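You operate a simulated robot arm through the tools that you are given. There is no shell and no other tool. Be economical: measure what you need, move in short steps, check, and stop when the job is done.

You run a simulated robot arm. Do the job below in one go: nothing can be reset, and whatever is moved stays where it is left.

JOB
Square the small carton in the corner rail, pad it and fit its lid.
Fine: slide the orange sliding plate along till the carton meets the rail, turn its yellow bar knob to clamp it, and lay the small round pad flat inside.

It is judged by the outcome, as a careful person would: the job done as asked, and still so three seconds after it is handed in. It fails if anything else is knocked over, pushed out of place, dropped, spilled or broken. Lids that push on must go on centred and level and be pressed home; caps that screw on are set level and turned clockwise until they are tight.

ROBOT AND FRAMES
A 6-joint arm with a two-finger parallel gripper, fixed in place. Base frame: the origin is at the foot of the arm, x ahead of it, y to its left, z up; the work surface is at about z = 0.9. Readings come in m, rad, newtons and seconds.
With the tool pointing down near the work surface it reaches from about 0.24 to 0.64 m from the base axis. Its first joint turns from -1.152 to 1.152 rad. Payload 2.7 kg.
The tool frame sits at the grasp point between the pads (the TCP): z along the fingers, y along the line on which they close. The tips reach 0.023 m beyond it. The gripper opens to 0.094 m. The fingers are 0.038 m wide and 0.01 m thick; the gripper's body (0.054 by 0.096 m) begins 0.039 m behind the TCP.
Orientation is told as [roll, pitch, yaw] about the base's x, y, z axes, in that order, counted from this pose: with the fingers straight down and closing along the base's y, the tool's x points along the base's -x, its y along +y and its z along -z.

CONTROLS
- The arm moves only by the tool move_arm. Its argument "moves" is one flat list of numbers, 7 for each row, row after row: the gripper command, from -1 (shut) to 1 (fully open), values between in proportion, then the shift along the base's x, y, z in units of 30 mm (1.0 is 30 mm), then the turn, a rotation vector about the base's x, y, z in units of 6 degrees (1.0 is 6 degrees). In form: [jaw, dx, dy, dz, ax, ay, az, jaw, dx, dy, dz, ax, ay, az, ...]. A call has 1 to 10 rows; each row shifts and turns the commanded pose from where the row before left it. A call with a number of a shift or a turn outside -1 to 1 is refused whole. A row lasts 0.2 s, in which the tool goes at most 0.05 m and 0.15 rad; a call with a longer step from one row to the next is refused whole, and so is a gripper value outside its range. A pose out of reach is approached as far as the arm can. The call stops where the force on the tool passes 70 N (or 10 N more than at its start, if that is more) or the arm is blocked; 0.2 s more then pass. Each finger travels about 0.045 m/s and halts on what it meets, pressing with about 33 N; the grip force reading is that of the motor and also rises with nothing between the fingers. The clock runs only during rows and for 0.2 s after the last one: add rows that do not move to give the fingers time. The reply holds the time, the measured pose of the TCP, the force on the tool along the base axes, the opening and the grip force, in the units named above and with some noise, and new pictures: "views" is both (left out), scene, wrist or none.
- Cameras (640 x 400 px; columns grow to the right, rows downward): "scene" is fixed at [0.0825, -0.4331, 1.4161]; the picture's right is [0.73, -0.68, 0.00], its down [-0.31, -0.33, -0.89] and it looks along [0.61, 0.66, -0.45] (base axes); focal length 316 px, centre (320, 200). "wrist" rides on the gripper at [0.086, 0.016, -0.074] in the tool frame; the picture's right is [-0.18, 0.98, 0.00], its down [-0.58, -0.11, -0.81] and it looks along [-0.79, -0.15, 0.59] (tool axes); focal length 243 px, centre (320, 200). There is no depth. A picture from a camera that has moved, and an enlarged one, comes with that camera's place and axes in the base frame and with its lens.
- zoom(camera, box): a new picture of the part [left, top, right, bottom] of that camera's present view, enlarged. It takes no simulated time.
- job_done(): hands the job in; it is judged then, once.

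Go step by step. Nothing tells you positions but the pictures and the camera data: compare them with the known pose of the tool, close in by small moves and look again before you grip or let go. The budget is 120 turns and 200 pictures, counting those below and the enlarged ones. Unless the task says otherwise, let go and move clear before handing in, and close with one line.

The tools are called as name(argument=value, ...) on one line, values as JSON. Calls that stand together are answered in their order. move_arm: Moves the arm, as the interface text tells. Its arguments: {"type":"object","properties":{"moves":{"type":"array","items":{"type":"number"}},"views":{"type":"string","enum":["both","scene","wrist","none"]}},"required":["moves"]} The other tools are called the same way: zoom (camera, box) takes an enlarged picture of a part of a camera's view; job_done () hands the job in.

At the start:

```text
t: 0.0
ee_pos: [0.3213, 0.1596, 1.3004]
tcp_rot: [-0.001, 0.001, -0.001]
wrist_force: [-0.4, 0.4, 0.3]
finger_gap: 0.0938
grasp_force: 0.1
```

scene: 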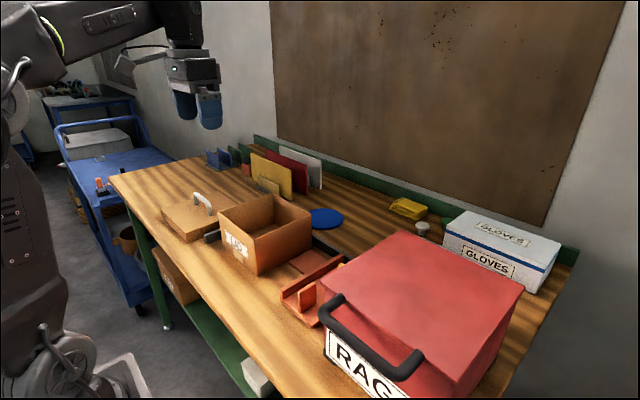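
wrist: 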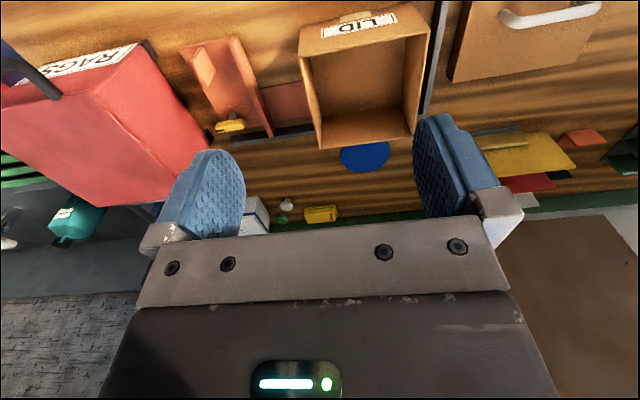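

I see an open carton on the bench, its lid with a white handle to the left of it, a blue round pad behind it, and an orange sliding plate with a yellow knob on the right. I'll zoom in to measure.

zoom(camera="scene", box=[150, 150, 390, 300])

zoom(camera="wrist", box=[160, 0, 640, 220])

```text
2.67 times, centred on (270, 225) of scene
camera zoom: at [0.0825, -0.4331, 1.4161], right [0.73, -0.68, 0.0], down [-0.31, -0.33, -0.89], along [0.61, 0.66, -0.45], focal length 842 px, centre (453, 133)
```

zoom: 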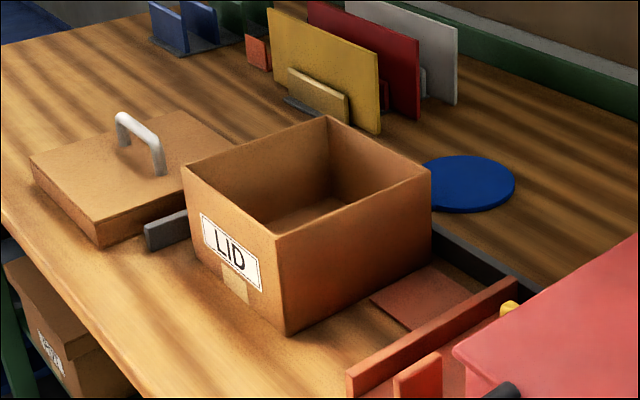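

```text
1.33 times, centred on (400, 110) of wrist
camera zoom: at [0.2355, 0.1764, 1.3725], right [0.18, 0.98, 0.0], down [0.58, -0.11, 0.81], along [0.79, -0.15, -0.59], focal length 324 px, centre (213, 320)
```

zoom: 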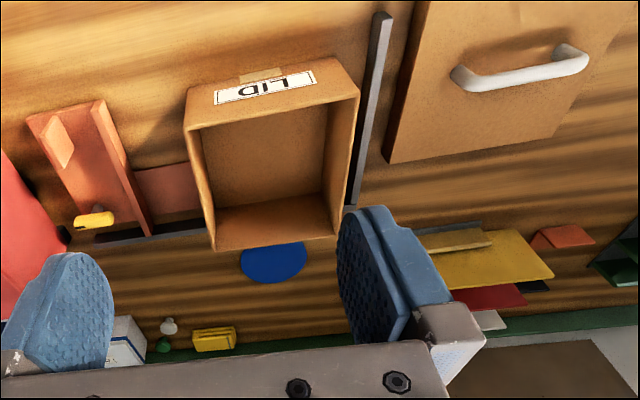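

zoom(camera="scene", box=[270, 190, 450, 330])

zoom(camera="scene", box=[150, 130, 350, 255])

zoom(camera="wrist", box=[160, 20, 340, 150])

```text
2.86 times, centred on (360, 260) of scene
camera zoom: at [0.0825, -0.4331, 1.4161], right [0.73, -0.68, 0.0], down [-0.31, -0.33, -0.89], along [0.61, 0.66, -0.45], focal length 902 px, centre (206, 29)
```

zoom: 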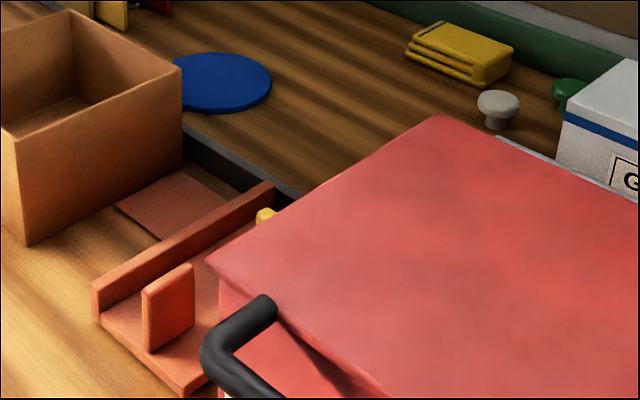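

```text
3.20 times, centred on (250, 192) of scene
camera zoom: at [0.0825, -0.4331, 1.4161], right [0.73, -0.68, 0.0], down [-0.31, -0.33, -0.89], along [0.61, 0.66, -0.45], focal length 1010 px, centre (544, 224)
```

zoom: 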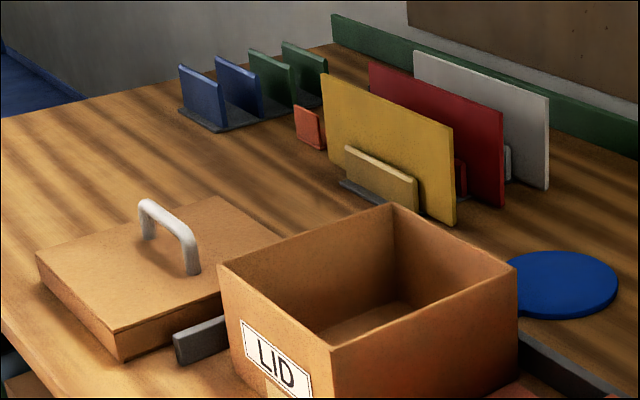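

```text
3.08 times, centred on (250, 85) of wrist
camera zoom: at [0.2355, 0.1764, 1.3725], right [0.18, 0.98, 0.0], down [0.58, -0.11, 0.81], along [0.79, -0.15, -0.59], focal length 746 px, centre (535, 554)
```

zoom: 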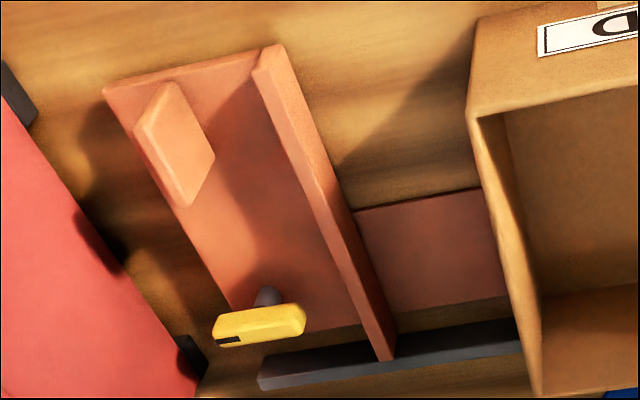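

The rail runs along y≈0.33 and x≈0.58; the carton is about 4 cm short of the side rail. The pad lies near (0.70, 0.21); I'll move the wrist camera in to look at it closely.

move_arm(moves=[1, 0.9, 0.45, -1, 0, 0, 0, 1, 0.9, 0.45, -1, 0, 0, 0, 1, 0.9, 0.45, -1, 0, 0, 0, 1, 0, 0, 0, 0, 0, 0], views="wrist")

zoom(camera="wrist", box=[200, 0, 460, 200])

```text
t: 1.0
ee_pos: [0.4014, 0.2009, 1.2093]
tcp_rot: [0.001, 0.0, 0.0]
wrist_force: [-0.2, 0.0, 0.7]
finger_gap: 0.094
grasp_force: 0.1
camera wrist: at [0.3161, 0.217, 1.2833], right [0.18, 0.98, 0.0], down [0.58, -0.11, 0.81], along [0.79, -0.15, -0.59], focal length 243 px, centre (320, 200)
```

wrist: 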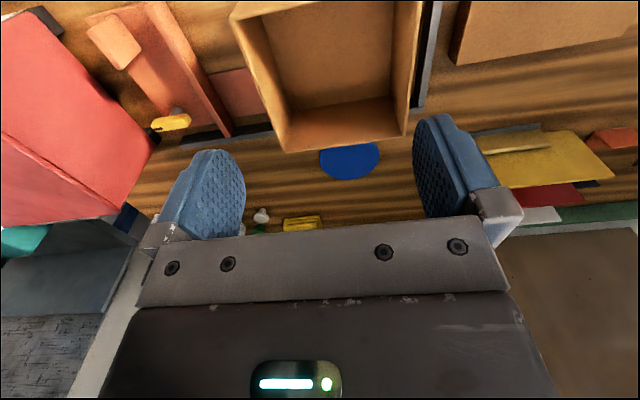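

```text
2.00 times, centred on (330, 100) of wrist
camera zoom: at [0.3161, 0.217, 1.2833], right [0.18, 0.98, 0.0], down [0.58, -0.11, 0.81], along [0.79, -0.15, -0.59], focal length 485 px, centre (300, 400)
```

zoom: 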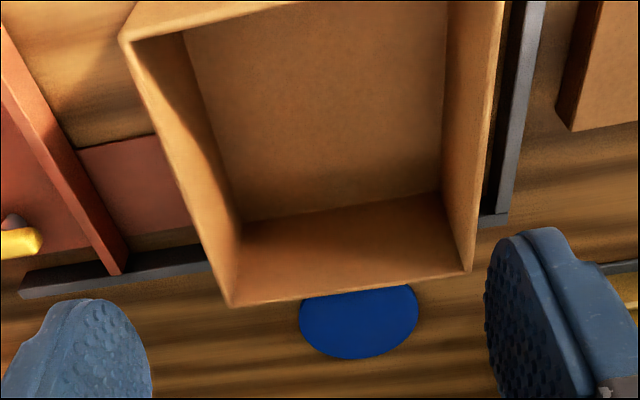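

The pad's near side is hidden by the carton, so I'll go further forward to see it whole.

move_arm(moves=[1, 1, 0, 0, 0, 0, 0, 1, 1, 0, 0, 0, 0, 0, 1, 1, 0, 0, 0, 0, 0, 1, 1, 0, 0, 0, 0, 0, 1, 1, 0, -0.5, 0, 0, 0, 1, 1, 0, 0, 0, 0, 0, 1, 0, 0, 0, 0, 0, 0], views="wrist")

zoom(camera="wrist", box=[220, 0, 420, 150])

```text
t: 2.6
ee_pos: [0.5375, 0.1887, 1.1791]
tcp_rot: [-0.001, 0.0, 0.0]
wrist_force: [-0.1, 0.2, -0.7]
finger_gap: 0.094
grasp_force: 0.0
out of reach, approached as far as the arm can: row 4, 5, 6
camera wrist: at [0.4513, 0.2056, 1.2531], right [0.18, 0.98, 0.0], down [0.58, -0.11, 0.81], along [0.79, -0.15, -0.59], focal length 243 px, centre (320, 200)
```

wrist: 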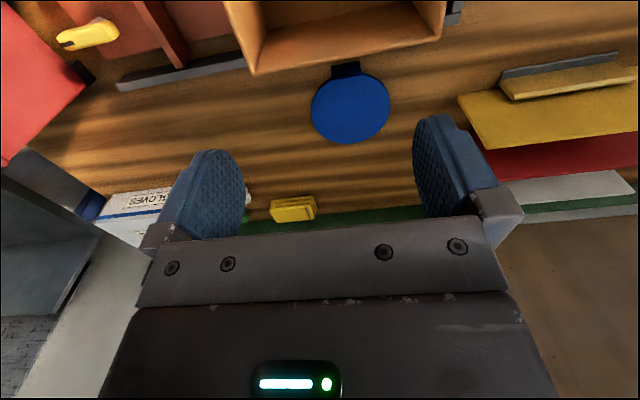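

```text
2.67 times, centred on (320, 75) of wrist
camera zoom: at [0.4513, 0.2056, 1.2531], right [0.18, 0.98, 0.0], down [0.58, -0.11, 0.81], along [0.79, -0.15, -0.59], focal length 647 px, centre (320, 533)
```

zoom: 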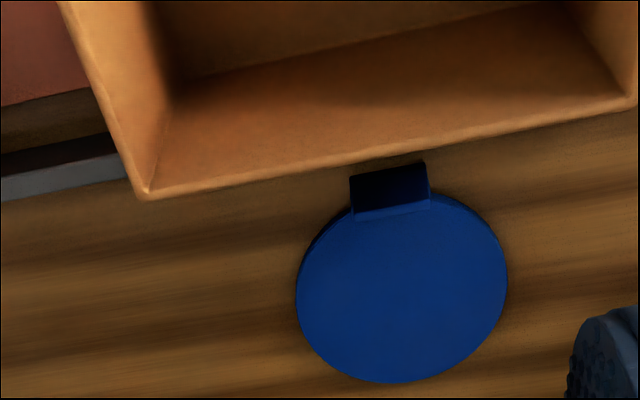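

The pad carries an upright grip tab on its near side at about (0.62, 0.21), which fits the gripper. First the plate: its upright tab is near (0.41, -0.045), so I go above it.

move_arm(moves=[0.2, -0.6, -1, 0, 0, 0, 0, 0.2, -0.6, -1, 0, 0, 0, 0, 0.2, -0.6, -1, 0, 0, 0, 0, 0.2, -0.6, -1, 0, 0, 0, 0, 0.2, -0.6, -1, 0, 0, 0, 0, 0.2, -0.6, -1, 0, 0, 0, 0, 0.2, -0.6, -1, 0, 0, 0, 0, 0.2, -0.6, -1, 0, 0, 0, 0, 0.2, 0, 0, 0, 0, 0, 0], views="both")

```text
t: 4.6
ee_pos: [0.3922, -0.0502, 1.1786]
tcp_rot: [0.0, 0.001, -0.001]
wrist_force: [0.6, -0.2, 0.9]
finger_gap: 0.0561
grasp_force: 0.0
camera wrist: at [0.3073, -0.0338, 1.2524], right [0.18, 0.98, 0.0], down [0.58, -0.11, 0.81], along [0.79, -0.15, -0.59], focal length 243 px, centre (320, 200)
```

scene: 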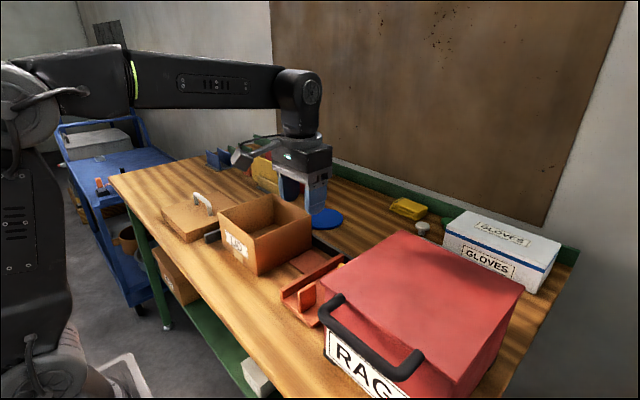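
wrist: 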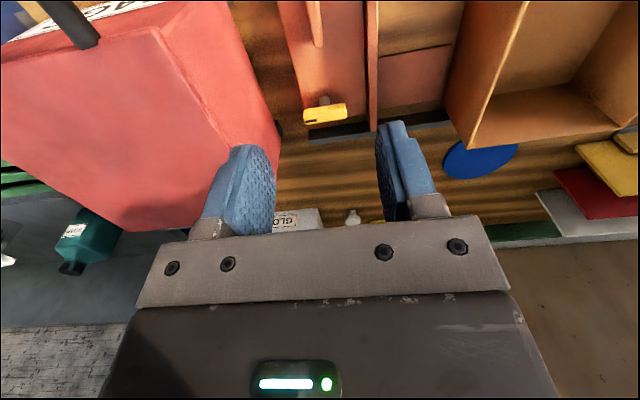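

move_arm(moves=[0.2, 0.4, 0, -1, 0, 0, 0, 0.2, 0, 0, -1, 0, 0, 0, 0.2, 0, 0, -1, 0, 0, 0, 0.2, 0, 0, -1, 0, 0, 0, 0.2, 0, 0, -1, 0, 0, 0, 0.2, 0, 0, -1, 0, 0, 0, 0.2, 0, 0, 0, 0, 0, 0], views="scene")

zoom(camera="scene", box=[240, 180, 400, 330])

zoom(camera="wrist", box=[160, 0, 480, 200])

```text
t: 6.2
ee_pos: [0.4038, -0.0519, 0.9987]
tcp_rot: [0.0, 0.002, 0.0]
wrist_force: [-0.4, -0.1, -0.3]
finger_gap: 0.0563
grasp_force: 0.1
```

scene: 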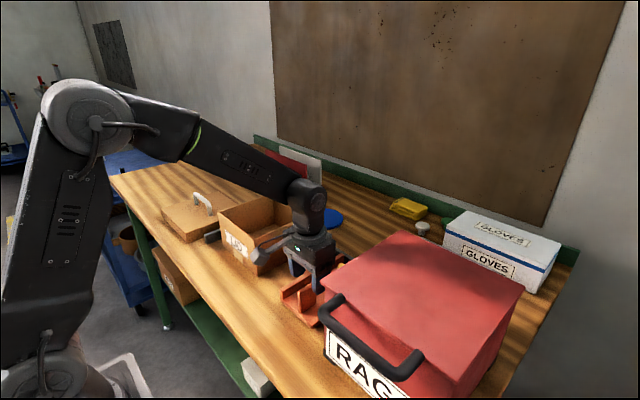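

```text
2.67 times, centred on (320, 255) of scene
camera zoom: at [0.0825, -0.4331, 1.4161], right [0.73, -0.68, 0.0], down [-0.31, -0.33, -0.89], along [0.61, 0.66, -0.45], focal length 842 px, centre (320, 53)
```

zoom: 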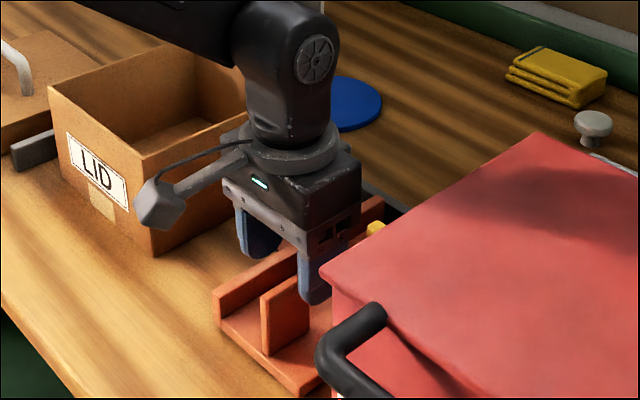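

```text
2.00 times, centred on (320, 100) of wrist
camera zoom: at [0.3194, -0.0345, 1.0719], right [0.18, 0.98, 0.0], down [0.58, -0.11, 0.81], along [0.79, -0.15, -0.59], focal length 485 px, centre (320, 400)
```

zoom: 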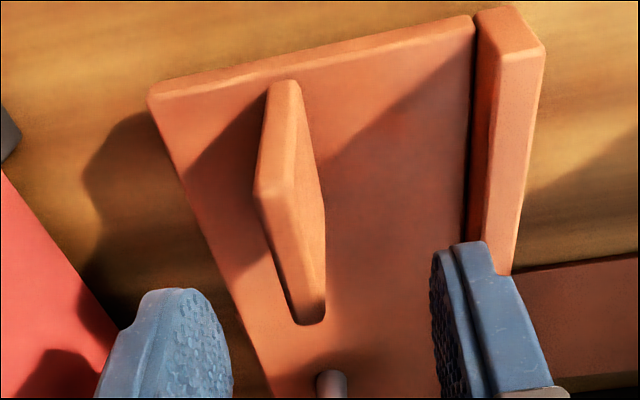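

move_arm(moves=[0.2, 0, 0, -1, 0, 0, 0, 0.2, 0, 0, -0.8, 0, 0, 0, -0.2, 0, 0, 0, 0, 0, 0, -1, 0, 0, 0, 0, 0, 0, -1, 0, 0, 0, 0, 0, 0, -1, 0, 0, 0, 0, 0, 0, -1, 0, 0, 0, 0, 0, 0], views="both")

```text
t: 7.8
ee_pos: [0.405, -0.0511, 0.9447]
tcp_rot: [0.002, -0.002, -0.002]
wrist_force: [-0.4, 0.4, -4.9]
finger_gap: 0.0099
grasp_force: 45.2
camera wrist: at [0.3192, -0.0344, 1.0181], right [0.18, 0.98, 0.0], down [0.58, -0.11, 0.81], along [0.79, -0.15, -0.59], focal length 243 px, centre (320, 200)
```

scene: 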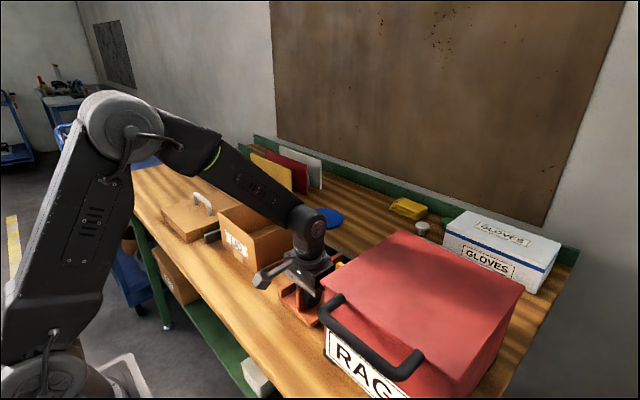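
wrist: 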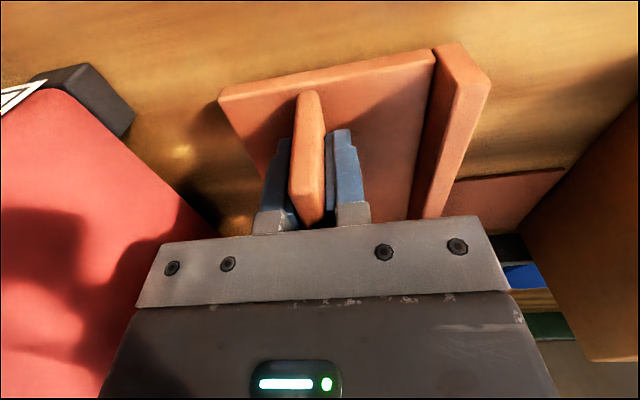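

Gripped the plate tab (10 mm). Now slide it gently toward the carton.

move_arm(moves=[-1, 0, 0.5, 0, 0, 0, 0, -1, 0, 0.5, 0, 0, 0, 0, -1, 0, 0.5, 0, 0, 0, 0, -1, 0, 0.5, 0, 0, 0, 0, -1, 0, 0.5, 0, 0, 0, 0, -1, 0, 0.5, 0, 0, 0, 0, -1, 0, 0, 0, 0, 0, 0], views="both")

```text
t: 9.4
ee_pos: [0.4043, 0.0395, 0.9451]
tcp_rot: [0.0, 0.005, 0.001]
wrist_force: [-4.5, -1.8, -16.5]
finger_gap: 0.0099
grasp_force: 44.8
camera wrist: at [0.3194, 0.0568, 1.0183], right [0.18, 0.98, 0.0], down [0.58, -0.11, 0.8], along [0.79, -0.15, -0.59], focal length 243 px, centre (320, 200)
```

scene: 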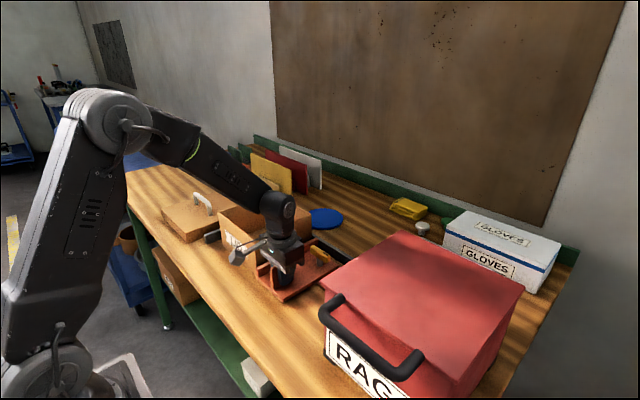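
wrist: 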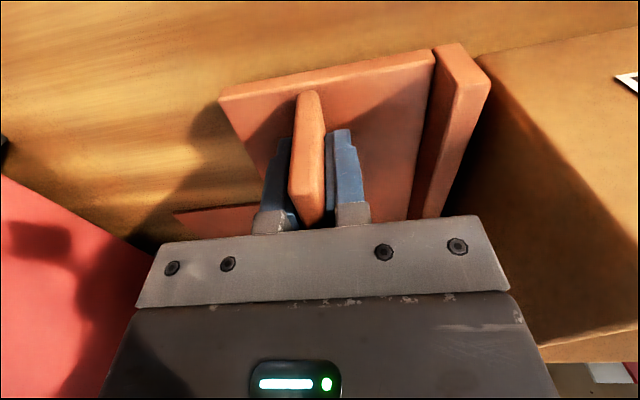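

move_arm(moves=[-1, 0, 0.35, 0, 0, 0, 0, -1, 0, 0.35, 0, 0, 0, 0, -1, 0, 0.35, 0, 0, 0, 0, -1, 0, 0.35, 0, 0, 0, 0, -1, 0, 0, 0, 0, 0, 0], views="both")

zoom(camera="scene", box=[180, 170, 360, 310])

```text
t: 10.6
ee_pos: [0.4048, 0.0823, 0.945]
tcp_rot: [0.001, 0.003, 0.0]
wrist_force: [-5.9, -0.8, -10.1]
finger_gap: 0.0099
grasp_force: 45.0
camera wrist: at [0.3193, 0.0984, 1.0183], right [0.18, 0.98, 0.0], down [0.58, -0.11, 0.81], along [0.79, -0.15, -0.59], focal length 243 px, centre (320, 200)
```

scene: 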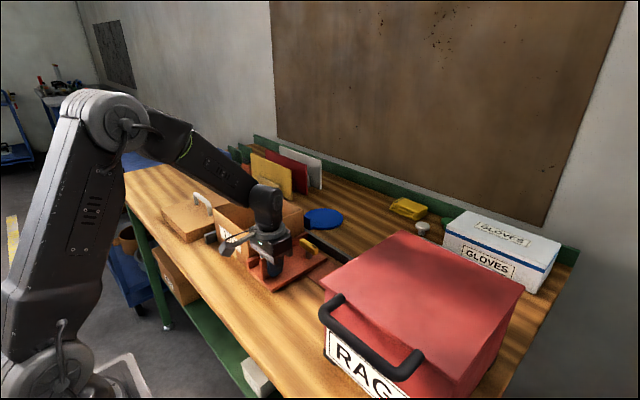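
wrist: 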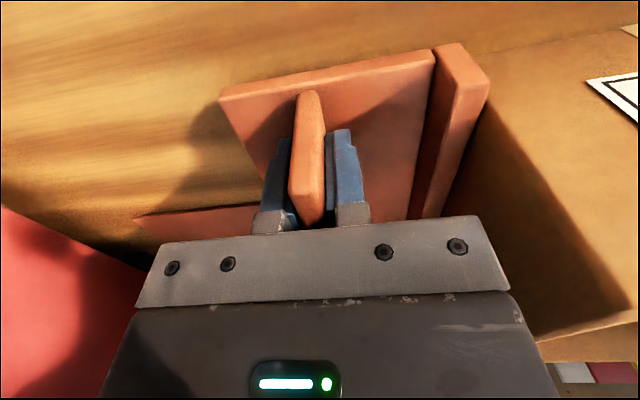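

```text
2.86 times, centred on (270, 240) of scene
camera zoom: at [0.0825, -0.4331, 1.4161], right [0.73, -0.68, 0.0], down [-0.31, -0.33, -0.89], along [0.61, 0.66, -0.45], focal length 902 px, centre (463, 86)
```

zoom: 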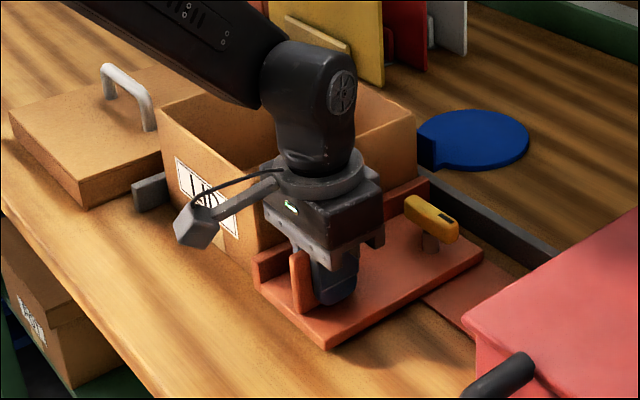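

The carton is now in contact and moving. Continue in small steps to the rail.

move_arm(moves=[-1, 0, 0.2, 0, 0, 0, 0, -1, 0, 0.2, 0, 0, 0, 0, -1, 0, 0.2, 0, 0, 0, 0, -1, 0, 0, 0, 0, 0, 0], views="wrist")

zoom(camera="scene", box=[180, 170, 360, 310])

```text
t: 11.2
ee_pos: [0.4048, 0.0832, 0.9444]
tcp_rot: [-0.013, 0.006, -0.002]
wrist_force: [-4.2, -17.4, 2.8]
finger_gap: 0.0101
grasp_force: 45.6
stopped in row 3: the force on the tool passed its limit (the readings are from after the stop); the commanded pose is now the measured one
camera wrist: at [0.3196, 0.1016, 1.0183], right [0.19, 0.98, -0.01], down [0.59, -0.1, 0.8], along [0.79, -0.16, -0.59], focal length 243 px, centre (320, 200)
```

wrist: 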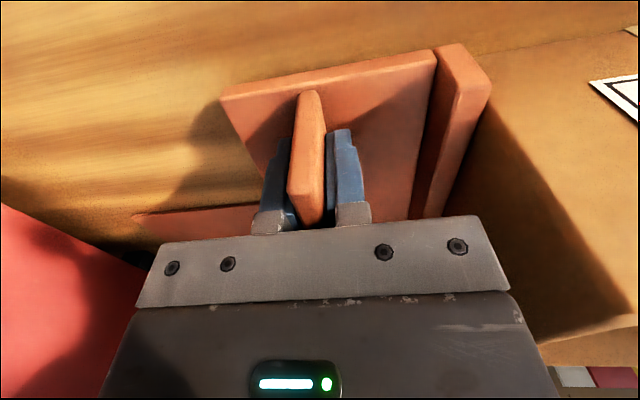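

```text
2.86 times, centred on (270, 240) of scene
camera zoom: at [0.0823, -0.4336, 1.416], right [0.73, -0.68, 0.0], down [-0.3, -0.33, -0.89], along [0.61, 0.66, -0.45], focal length 902 px, centre (463, 86)
```

zoom: 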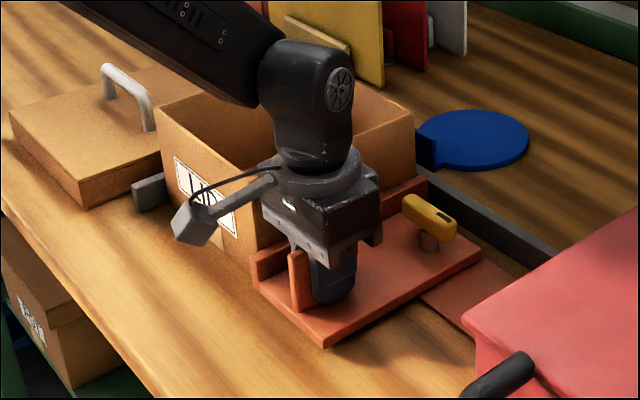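

Force limit hit: likely the carton met the rail. I'll let go, rise and verify from above.

move_arm(moves=[0.0, 0, 0, 0, 0, 0, 0, 0.0, 0, 0, 0, 0, 0, 0, 0.0, 0, 0, 0, 0, 0, 0, 0.0, 0, 0, 1, 0, 0, 0, 0.0, 0, 0, 1, 0, 0, 0, 0.0, 0, 0, 1, 0, 0, 0, 0, 0, 0, 1, 0, 0, 0, 0, 0, 0, 1, 0, 0, 0, 0, -0.8, 0.8, 1, 0, 0, 0, 0, -0.8, 0.8, 1, 0, 0, 0], views="none")

move_arm(moves=[0, 0, 0.8, 1, 0, 0, 0, 0, 0, 0.8, 1, 0, 0, 0, 0, 0, 0.8, 1, 0, 0, 0, 0, 0, 0.5, 0, 0, 0, 0, 0, 0, 0, 0, 0, 0, 0], views="both")

zoom(camera="wrist", box=[160, 0, 480, 200])

zoom(camera="scene", box=[180, 170, 360, 310])

```text
t: 13.4
ee_pos: [0.3567, 0.133, 1.1532]
tcp_rot: [-0.013, 0.005, -0.002]
wrist_force: [0.3, -0.2, 0.5]
finger_gap: 0.047
grasp_force: 0.1
```

```text
t: 14.7
ee_pos: [0.3559, 0.222, 1.2455]
tcp_rot: [-0.012, 0.005, -0.003]
wrist_force: [-0.5, 0.7, -0.3]
finger_gap: 0.0466
grasp_force: 0.1
camera wrist: at [0.2711, 0.2395, 1.3187], right [0.19, 0.98, -0.01], down [0.59, -0.1, 0.8], along [0.79, -0.16, -0.59], focal length 243 px, centre (320, 200)
```

scene: 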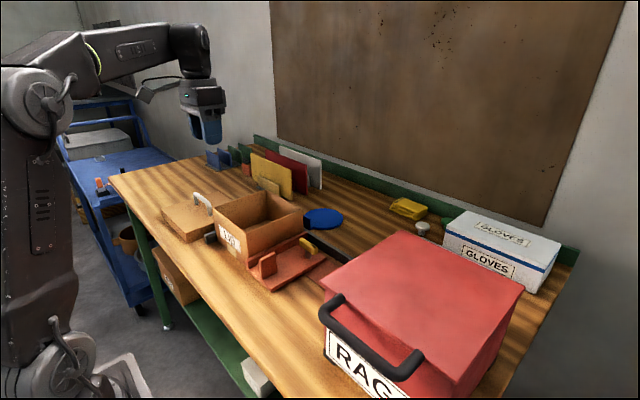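
wrist: 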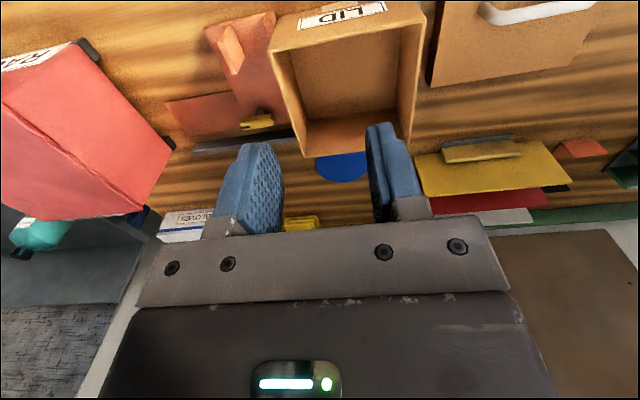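

```text
2.00 times, centred on (320, 100) of wrist
camera zoom: at [0.2711, 0.2395, 1.3187], right [0.19, 0.98, -0.01], down [0.59, -0.1, 0.8], along [0.79, -0.16, -0.59], focal length 485 px, centre (320, 400)
```

zoom: 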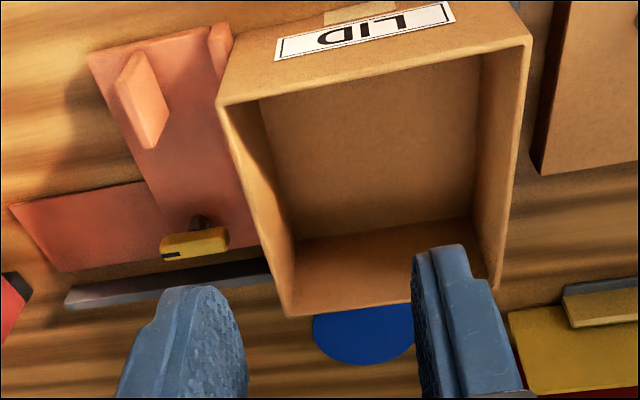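

```text
2.86 times, centred on (270, 240) of scene
camera zoom: at [0.0825, -0.4331, 1.4161], right [0.73, -0.68, 0.0], down [-0.31, -0.33, -0.89], along [0.61, 0.66, -0.45], focal length 902 px, centre (463, 86)
```

zoom: 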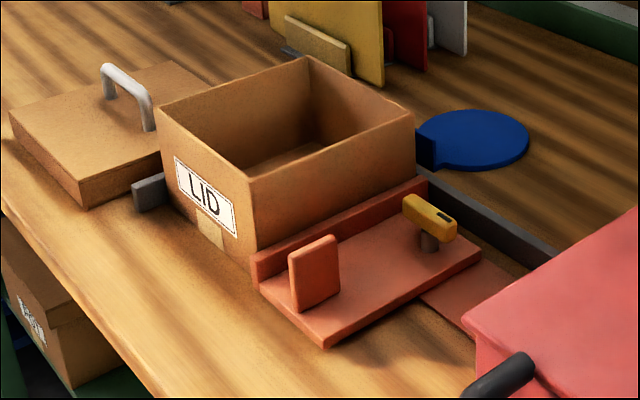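

The carton now reads x 0.38–0.555, y 0.153–0.327, squared by the plate. I'll turn the gripper 90° for the bar knob, and from there look along the far rail gap.

move_arm(moves=[0, 0.35, -0.4, -0.2, 0, 0, 1, 0, 0.35, -0.4, -0.2, 0, 0, 1, 0, 0.35, -0.4, -0.2, 0, 0, 1, 0, 0.35, -0.4, -0.2, 0, 0, 1, 0, 0.35, -0.4, -0.2, 0, 0, 1, 0, 0.35, -0.4, -0.2, 0, 0, 1, 0, 0.35, -0.4, -0.2, 0, 0, 1, 0, 0.35, -0.4, -0.2, 0, 0, 1, 0, 0.35, -0.4, -0.2, 0, 0, 1, 0, 0.35, -0.4, -0.2, 0, 0, 1], views="none")

move_arm(moves=[0, 0.5, -0.7, -0.4, 0, 0, 1, 0, 0.5, -0.7, -0.4, 0, 0, 1, 0, 0.5, -0.7, -0.4, 0, 0, 1, 0, 0.5, -0.7, -0.4, 0, 0, 1, 0, 0.5, -0.7, -0.4, 0, 0, 1, 0, 0, 0, 0, 0, 0, 0], views="both")

```text
t: 16.9
ee_pos: [0.4623, 0.0999, 1.1847]
tcp_rot: [-0.011, 0.006, 1.047]
wrist_force: [0.5, 0.2, 1.3]
finger_gap: 0.0474
grasp_force: 0.2
```

```text
t: 18.2
ee_pos: [0.5377, -0.0048, 1.1234]
tcp_rot: [-0.012, 0.005, 1.571]
wrist_force: [-0.3, 0.3, 0.1]
finger_gap: 0.0468
grasp_force: 0.2
camera wrist: at [0.5212, -0.0902, 1.1976], right [-0.98, 0.18, -0.01], down [0.1, 0.59, 0.8], along [0.16, 0.79, -0.59], focal length 243 px, centre (320, 200)
```

scene: 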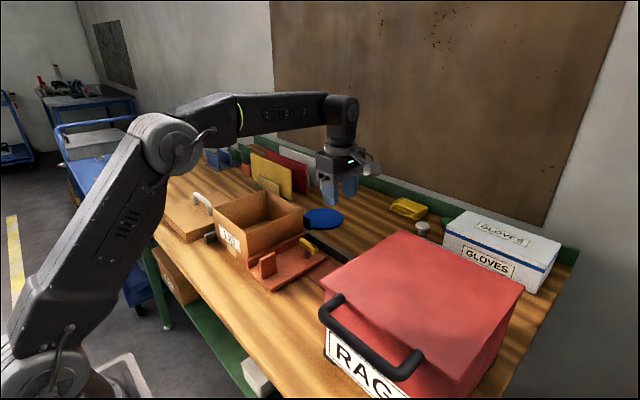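
wrist: 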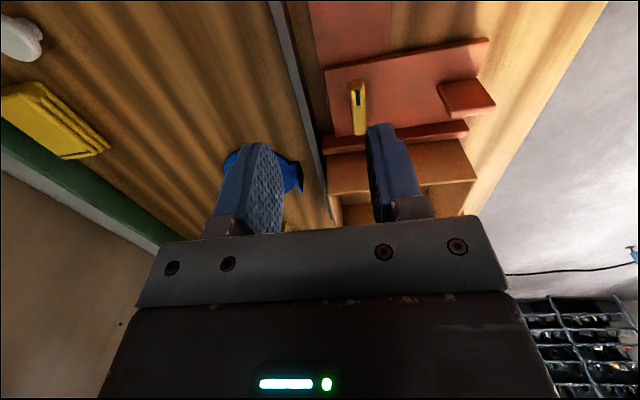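

zoom(camera="wrist", box=[240, 0, 500, 220])

```text
1.82 times, centred on (370, 110) of wrist
camera zoom: at [0.5212, -0.0902, 1.1976], right [-0.98, 0.18, -0.01], down [0.1, 0.59, 0.8], along [0.16, 0.79, -0.59], focal length 441 px, centre (229, 364)
```

zoom: 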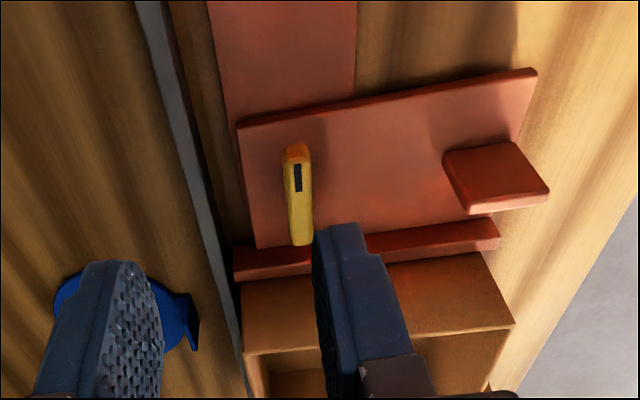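

zoom(camera="wrist", box=[325, 80, 405, 220])

zoom(camera="scene", box=[280, 210, 360, 270])

```text
2.86 times, centred on (365, 150) of wrist
camera zoom: at [0.5212, -0.0902, 1.1976], right [-0.98, 0.18, -0.01], down [0.1, 0.59, 0.8], along [0.16, 0.79, -0.59], focal length 693 px, centre (191, 343)
```

zoom: 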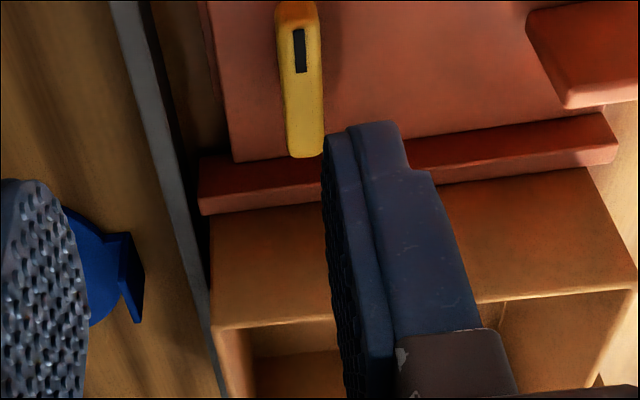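

```text
6.67 times, centred on (320, 240) of scene
camera zoom: at [0.0824, -0.4331, 1.4161], right [0.73, -0.68, 0.0], down [-0.31, -0.33, -0.89], along [0.61, 0.66, -0.45], focal length 2104 px, centre (320, -67)
```

zoom: 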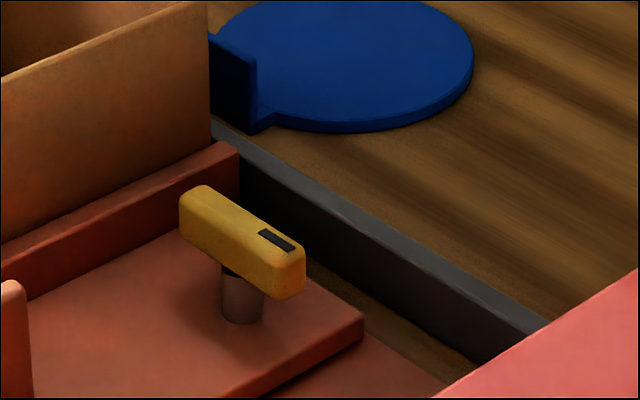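

Geometry from two cameras agrees that the carton still sits ~13 mm short of the far leg of the corner rail. I'll turn the tool back and nudge the carton's near face gently forward so it sits in the corner.

move_arm(moves=[-1, -0.5, 0.5, 0, 0, 0, -1, -1, -0.5, 0.5, 0, 0, 0, -1, -1, -0.5, 0.5, 0, 0, 0, -1, -1, -0.5, 0.5, 0, 0, 0, -1, -1, -0.5, 0.5, 0, 0, 0, -1, -1, -0.5, 0.5, 0, 0, 0, -1, -1, -0.5, 0.5, 0, 0, 0, -1, -1, -0.5, 0.5, 0, 0, 0, -1, -1, -0.5, 0.5, 0, 0, 0, -1, -1, -0.5, 0.5, 0, 0, 0, -1], views="none")

move_arm(moves=[-1, -0.5, 0.6, 0, 0, 0, -1, -1, -0.5, 0.6, 0, 0, 0, -1, -1, -0.5, 0.6, 0, 0, 0, -1, -1, -0.5, 0.6, 0, 0, 0, -1, -1, -0.5, 0.6, 0, 0, 0, -1, -1, 0, 0, 0, 0, -1, 0, -1, 0, 0, 0, 0, -1, 0, -1, 0, 0, 0, 0, -1, 0, -1, 0, 0, 0, 0, -0.3, 0, -1, 0, 0, 0, 0, 0, 0], views="both")

```text
t: 20.4
ee_pos: [0.3864, 0.1446, 1.1254]
tcp_rot: [-0.013, 0.004, 0.517]
wrist_force: [-0.1, -0.4, 0.9]
finger_gap: 0.0001
grasp_force: 33.3
```

```text
t: 22.6
ee_pos: [0.3111, 0.2359, 1.124]
tcp_rot: [-0.011, -0.343, -0.003]
wrist_force: [0.1, -0.6, 0.6]
finger_gap: 0.0003
grasp_force: 33.3
camera wrist: at [0.2064, 0.2536, 1.1646], right [0.18, 0.98, 0.05], down [0.28, -0.1, 0.96], along [0.94, -0.16, -0.29], focal length 243 px, centre (320, 200)
```

scene: 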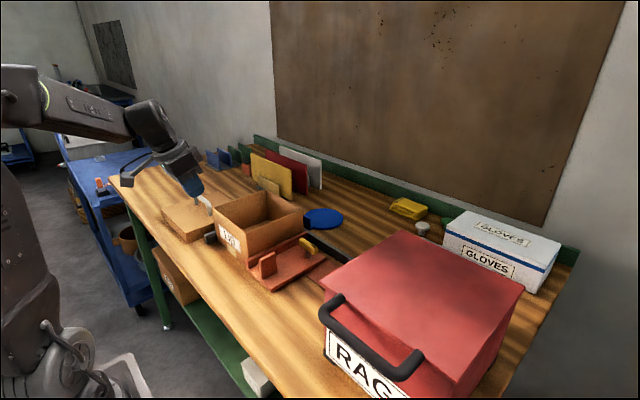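
wrist: 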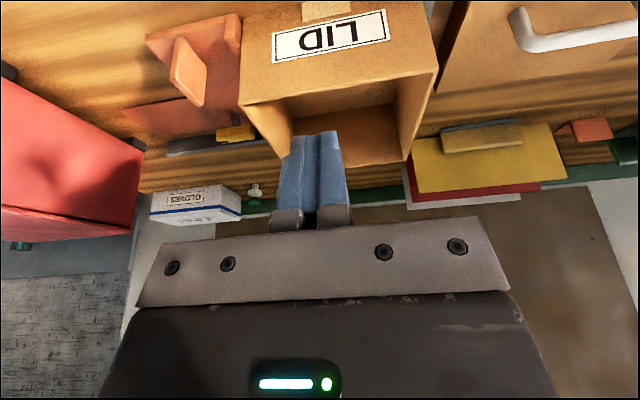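

move_arm(moves=[-1, 0, 0, -1, 0, 0, 0, -1, 0, 0, -1, 0, 0, 0, -1, 0, 0, -1, 0, 0, 0, -1, 0, 0, -1, 0, 0, 0, -1, 0, 0, -1, 0, 0, 0, -1, 0, 0, -0.9, 0, 0, 0, -1, 0.3, 0, 0, 0, 0, 0, -1, 0.3, 0, 0, 0, 0, 0, -1, 0.3, 0, 0, 0, 0, 0, -1, 0, 0, 0, 0, 0, 0], views="both")

zoom(camera="scene", box=[180, 170, 360, 310])

```text
t: 24.9
ee_pos: [0.3388, 0.2372, 0.9485]
tcp_rot: [-0.01, -0.34, -0.003]
wrist_force: [-0.1, -0.3, -0.1]
finger_gap: 0.0
grasp_force: 32.7
camera wrist: at [0.2337, 0.2529, 0.9871], right [0.18, 0.98, 0.05], down [0.28, -0.1, 0.96], along [0.94, -0.16, -0.29], focal length 243 px, centre (320, 200)
```

scene: 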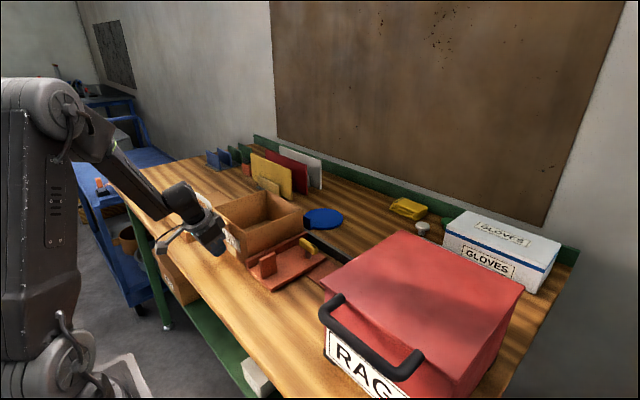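
wrist: 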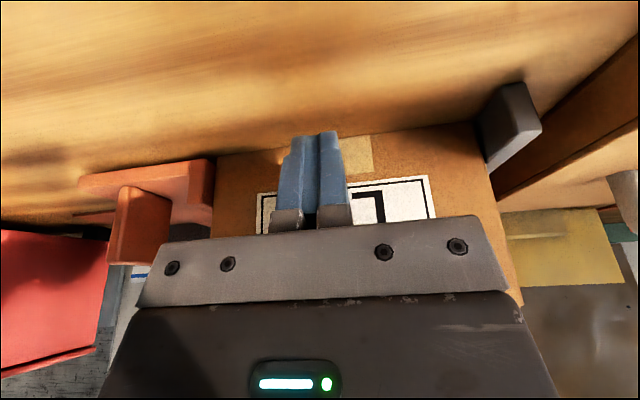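

```text
2.86 times, centred on (270, 240) of scene
camera zoom: at [0.0825, -0.4331, 1.4161], right [0.73, -0.68, 0.0], down [-0.31, -0.33, -0.89], along [0.61, 0.66, -0.45], focal length 902 px, centre (463, 86)
```

zoom: 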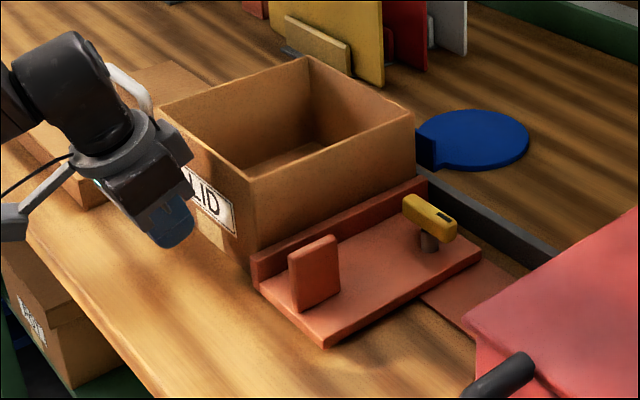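

move_arm(moves=[-1, 0.3, 0, 0, 0, 0, 0, -1, 0.3, 0, 0, 0, 0, 0, -1, 0.2, 0, 0, 0, 0, 0, -1, 0, 0, 0, 0, 0, 0], views="none")

zoom(camera="scene", box=[280, 210, 360, 270])

```text
t: 25.9
ee_pos: [0.3624, 0.2357, 0.9475]
tcp_rot: [-0.011, -0.34, -0.001]
wrist_force: [-30.2, -3.4, 13.2]
finger_gap: 0.0
grasp_force: 32.8
```

```text
6.67 times, centred on (320, 240) of scene
camera zoom: at [0.0814, -0.4332, 1.4161], right [0.73, -0.68, 0.0], down [-0.3, -0.33, -0.89], along [0.61, 0.66, -0.45], focal length 2104 px, centre (320, -67)
```

zoom: 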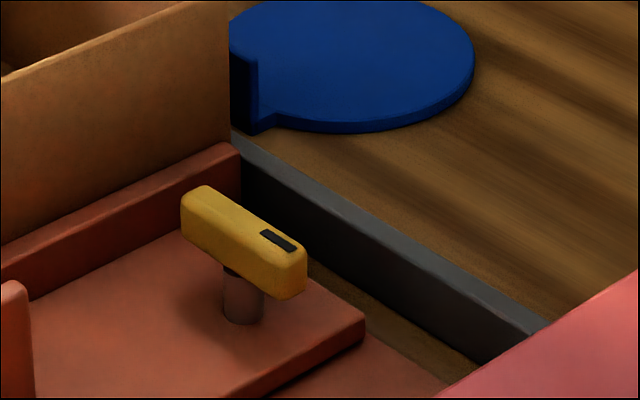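

The carton moved ~12 mm and now meets the far rail (30 N reaction). I back off, and re-push the plate tab to keep it tight before clamping.

move_arm(moves=[-1, -0.8, 0, 0, 0, 0, 0, -1, -0.8, 0, 0.3, 0, 0, 0, -1, 0, 0, 1, 0, 0, 0, -1, 0, 0, 1, 0, 0, 0, -1, 0, 0, 1, 0, 1, 0, -1, 0, -0.3, 1, 0, 1, 0, 0.2, 0.4, -1, 1, 0, 1, 0, 0.2, 0.6, -1, 0, 0.1, 0.25, 0, 0.2, 0.7, -1, 0, 0, 0, 0, 0.2, 0.5, -0.8, 0, 0, 0, 0], views="none")

move_arm(moves=[0.2, 0.3, -0.7, 0, 0, 0, 0, 0.2, 0, 0, 0, 0, 0, 0], views="both")

```text
t: 28.1
ee_pos: [0.3821, 0.1131, 1.1062]
tcp_rot: [0.002, -0.001, -0.001]
wrist_force: [-0.4, -0.7, -0.3]
finger_gap: 0.0565
grasp_force: 0.0
```

```text
t: 28.6
ee_pos: [0.3899, 0.0905, 1.1062]
tcp_rot: [0.0, -0.002, -0.002]
wrist_force: [1.0, 0.3, 0.2]
finger_gap: 0.0562
grasp_force: 0.0
camera wrist: at [0.3051, 0.1081, 1.1791], right [0.19, 0.98, 0.0], down [0.58, -0.11, 0.81], along [0.79, -0.15, -0.59], focal length 243 px, centre (320, 200)
```

scene: 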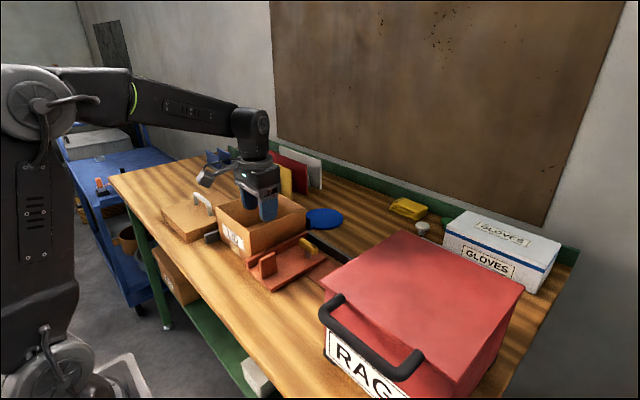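
wrist: 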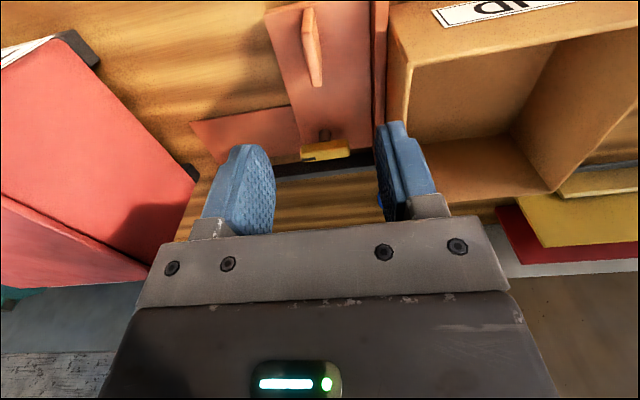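

move_arm(moves=[0.2, 0.5, -0.25, -1, 0, 0, 0, 0.2, 0, 0, -1, 0, 0, 0, 0.2, 0, 0, -1, 0, 0, 0, 0.2, 0, 0, -1, 0, 0, 0, 0.2, 0, 0, -1, 0, 0, 0, 0.2, 0, 0, -0.35, 0, 0, 0, -1, 0, 0, 0, 0, 0, 0, -1, 0, 0, 0, 0, 0, 0, -1, 0, 0, 0, 0, 0, 0, -1, 0, 0, 0, 0, 0, 0], views="none")

move_arm(moves=[-1, 0, 0.1, 0, 0, 0, 0, -1, 0, 0.1, 0, 0, 0, 0, -1, 0, 0, 0, 0, 0, 0], views="none")

```text
t: 30.9
ee_pos: [0.4056, 0.084, 0.9473]
tcp_rot: [-0.002, -0.001, -0.002]
wrist_force: [0.4, -5.3, -3.3]
finger_gap: 0.0099
grasp_force: 45.0
```

```text
t: 31.6
ee_pos: [0.4044, 0.0845, 0.9451]
tcp_rot: [-0.007, 0.003, -0.004]
wrist_force: [-2.9, -58.6, 3.6]
finger_gap: 0.0103
grasp_force: 45.1
```

Plate is tight (58 N, no motion). I release, rise, and turn 90° on the way to above the knob at about (0.511, 0.073).

move_arm(moves=[0, 0, 0, 0, 0, 0, 0, 0, 0, 0, 0, 0, 0, 0, 0, 0, 0, 0, 0, 0, 0, 0, 0, 0, 1, 0, 0, 0, 0, 0, 0, 1, 0, 0, 0, 0, 0, 0, 1, 0, 0, 0, 0, 0, 0, 1, 0, 0, 0, 0, 0.2, 0, 0, 0, 0, 1, 0, 0.2, 0, 0, 0, 0, 1, 0, 0.2, 0, 0, 0, 0, 1], views="none")

move_arm(moves=[0, 0.3, -0.05, 0, 0, 0, 1, 0, 0.3, -0.05, 0, 0, 0, 1, 0, 0.3, -0.05, 0, 0, 0, 1, 0, 0.3, -0.05, 0, 0, 0, 1, 0, 0.3, -0.05, 0, 0, 0, 1, 0, 0.3, -0.05, 0, 0, 0, 1, 0, 0.3, 0, 0, 0, 0, 1, 0, 0.3, 0, 0, 0, 0, 1, 0, 0.3, 0, 0, 0, 0, 1, 0, 0.3, 0, 0, 0, 0, 1], views="none")

move_arm(moves=[0, 0, 0, 0, 0, 0, 1, 0, 0, 0, 0, 0, 0, 1, 0, 0, 0, 0, 0, 0, 0], views="both")

zoom(camera="wrist", box=[220, 0, 420, 200])

zoom(camera="scene", box=[230, 170, 370, 290])

```text
t: 33.9
ee_pos: [0.4223, 0.0899, 1.0657]
tcp_rot: [-0.002, 0.001, 0.316]
wrist_force: [1.8, 0.1, 0.9]
finger_gap: 0.047
grasp_force: 0.1
```

```text
t: 36.0
ee_pos: [0.5128, 0.0819, 1.0664]
tcp_rot: [-0.002, -0.001, 1.362]
wrist_force: [-0.6, -0.1, 0.1]
finger_gap: 0.0472
grasp_force: 0.1
```

```text
t: 36.9
ee_pos: [0.5129, 0.0815, 1.0655]
tcp_rot: [-0.002, 0.0, 1.568]
wrist_force: [-0.9, 0.3, -0.3]
finger_gap: 0.0471
grasp_force: 0.1
camera wrist: at [0.4974, -0.0048, 1.1395], right [-0.98, 0.19, 0.0], down [0.11, 0.58, 0.81], along [0.15, 0.79, -0.59], focal length 243 px, centre (320, 200)
```

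scene: 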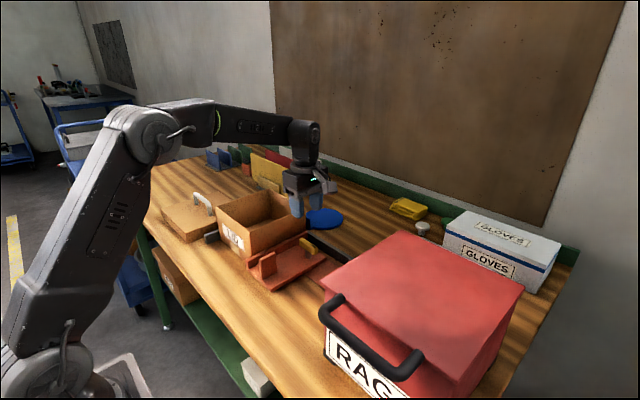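
wrist: 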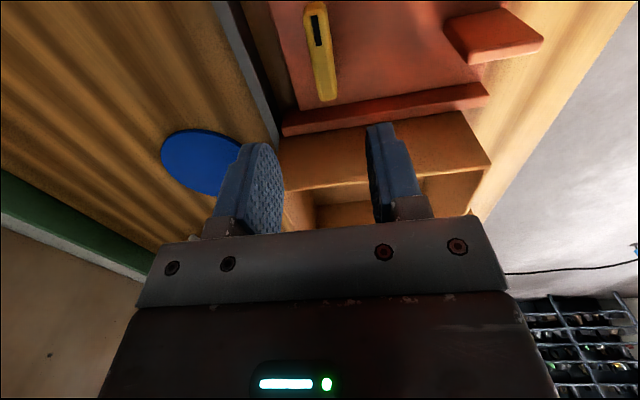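

```text
2.00 times, centred on (320, 100) of wrist
camera zoom: at [0.4974, -0.0048, 1.1395], right [-0.98, 0.19, 0.0], down [0.11, 0.58, 0.81], along [0.15, 0.79, -0.59], focal length 485 px, centre (320, 400)
```

zoom: 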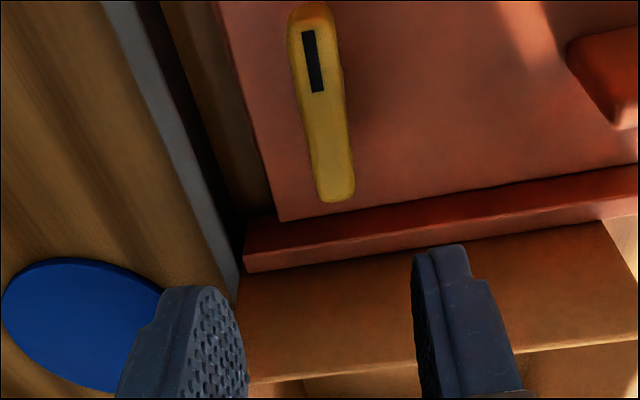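

```text
3.33 times, centred on (300, 230) of scene
camera zoom: at [0.0825, -0.4331, 1.4161], right [0.73, -0.68, 0.0], down [-0.31, -0.33, -0.89], along [0.61, 0.66, -0.45], focal length 1052 px, centre (387, 100)
```

zoom: 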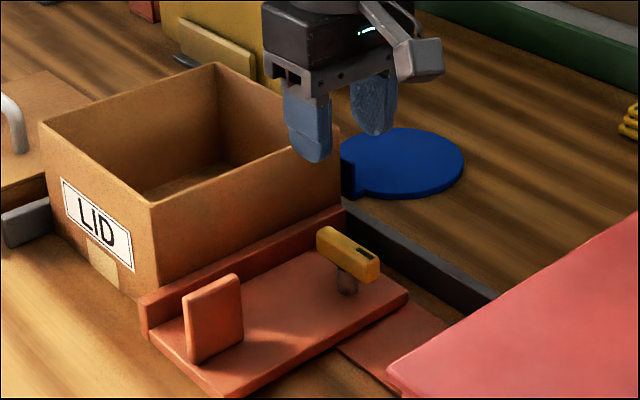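

move_arm(moves=[0, -0.1, -0.33, -1, 0, 0, 0, 0, 0, 0, -1, 0, 0, 0, 0, 0, 0, -1, 0, 0, 0, 0, 0, 0, 0, 0, 0, 0], views="wrist")

zoom(camera="scene", box=[230, 170, 370, 290])

```text
t: 37.9
ee_pos: [0.5104, 0.0712, 0.9766]
tcp_rot: [-0.001, -0.002, 1.57]
wrist_force: [0.7, 0.7, 0.7]
finger_gap: 0.0469
grasp_force: 0.0
camera wrist: at [0.4948, -0.0146, 1.0481], right [-0.98, 0.19, 0.0], down [0.11, 0.58, 0.81], along [0.15, 0.79, -0.59], focal length 243 px, centre (320, 200)
```

wrist: 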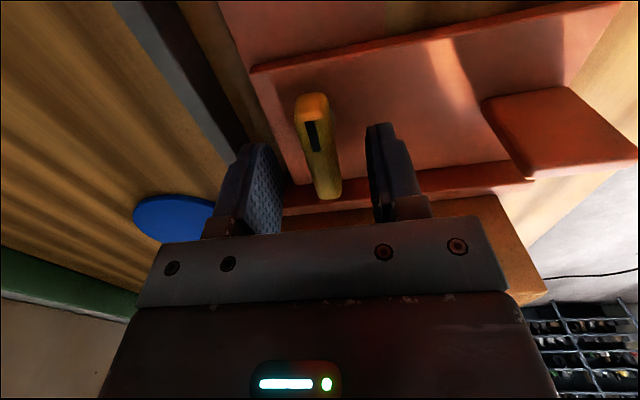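

```text
3.33 times, centred on (300, 230) of scene
camera zoom: at [0.0825, -0.4331, 1.4161], right [0.73, -0.68, 0.0], down [-0.31, -0.33, -0.89], along [0.61, 0.66, -0.45], focal length 1052 px, centre (387, 100)
```

zoom: 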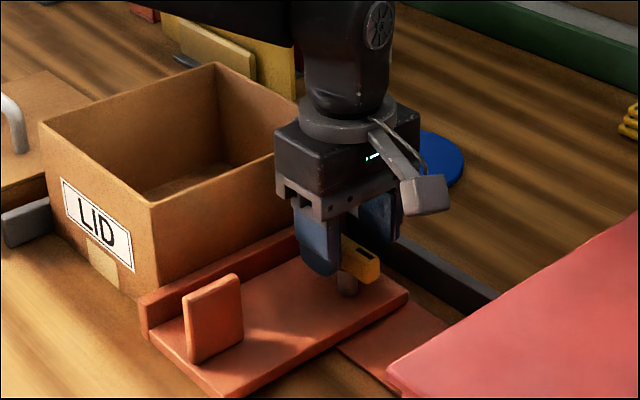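

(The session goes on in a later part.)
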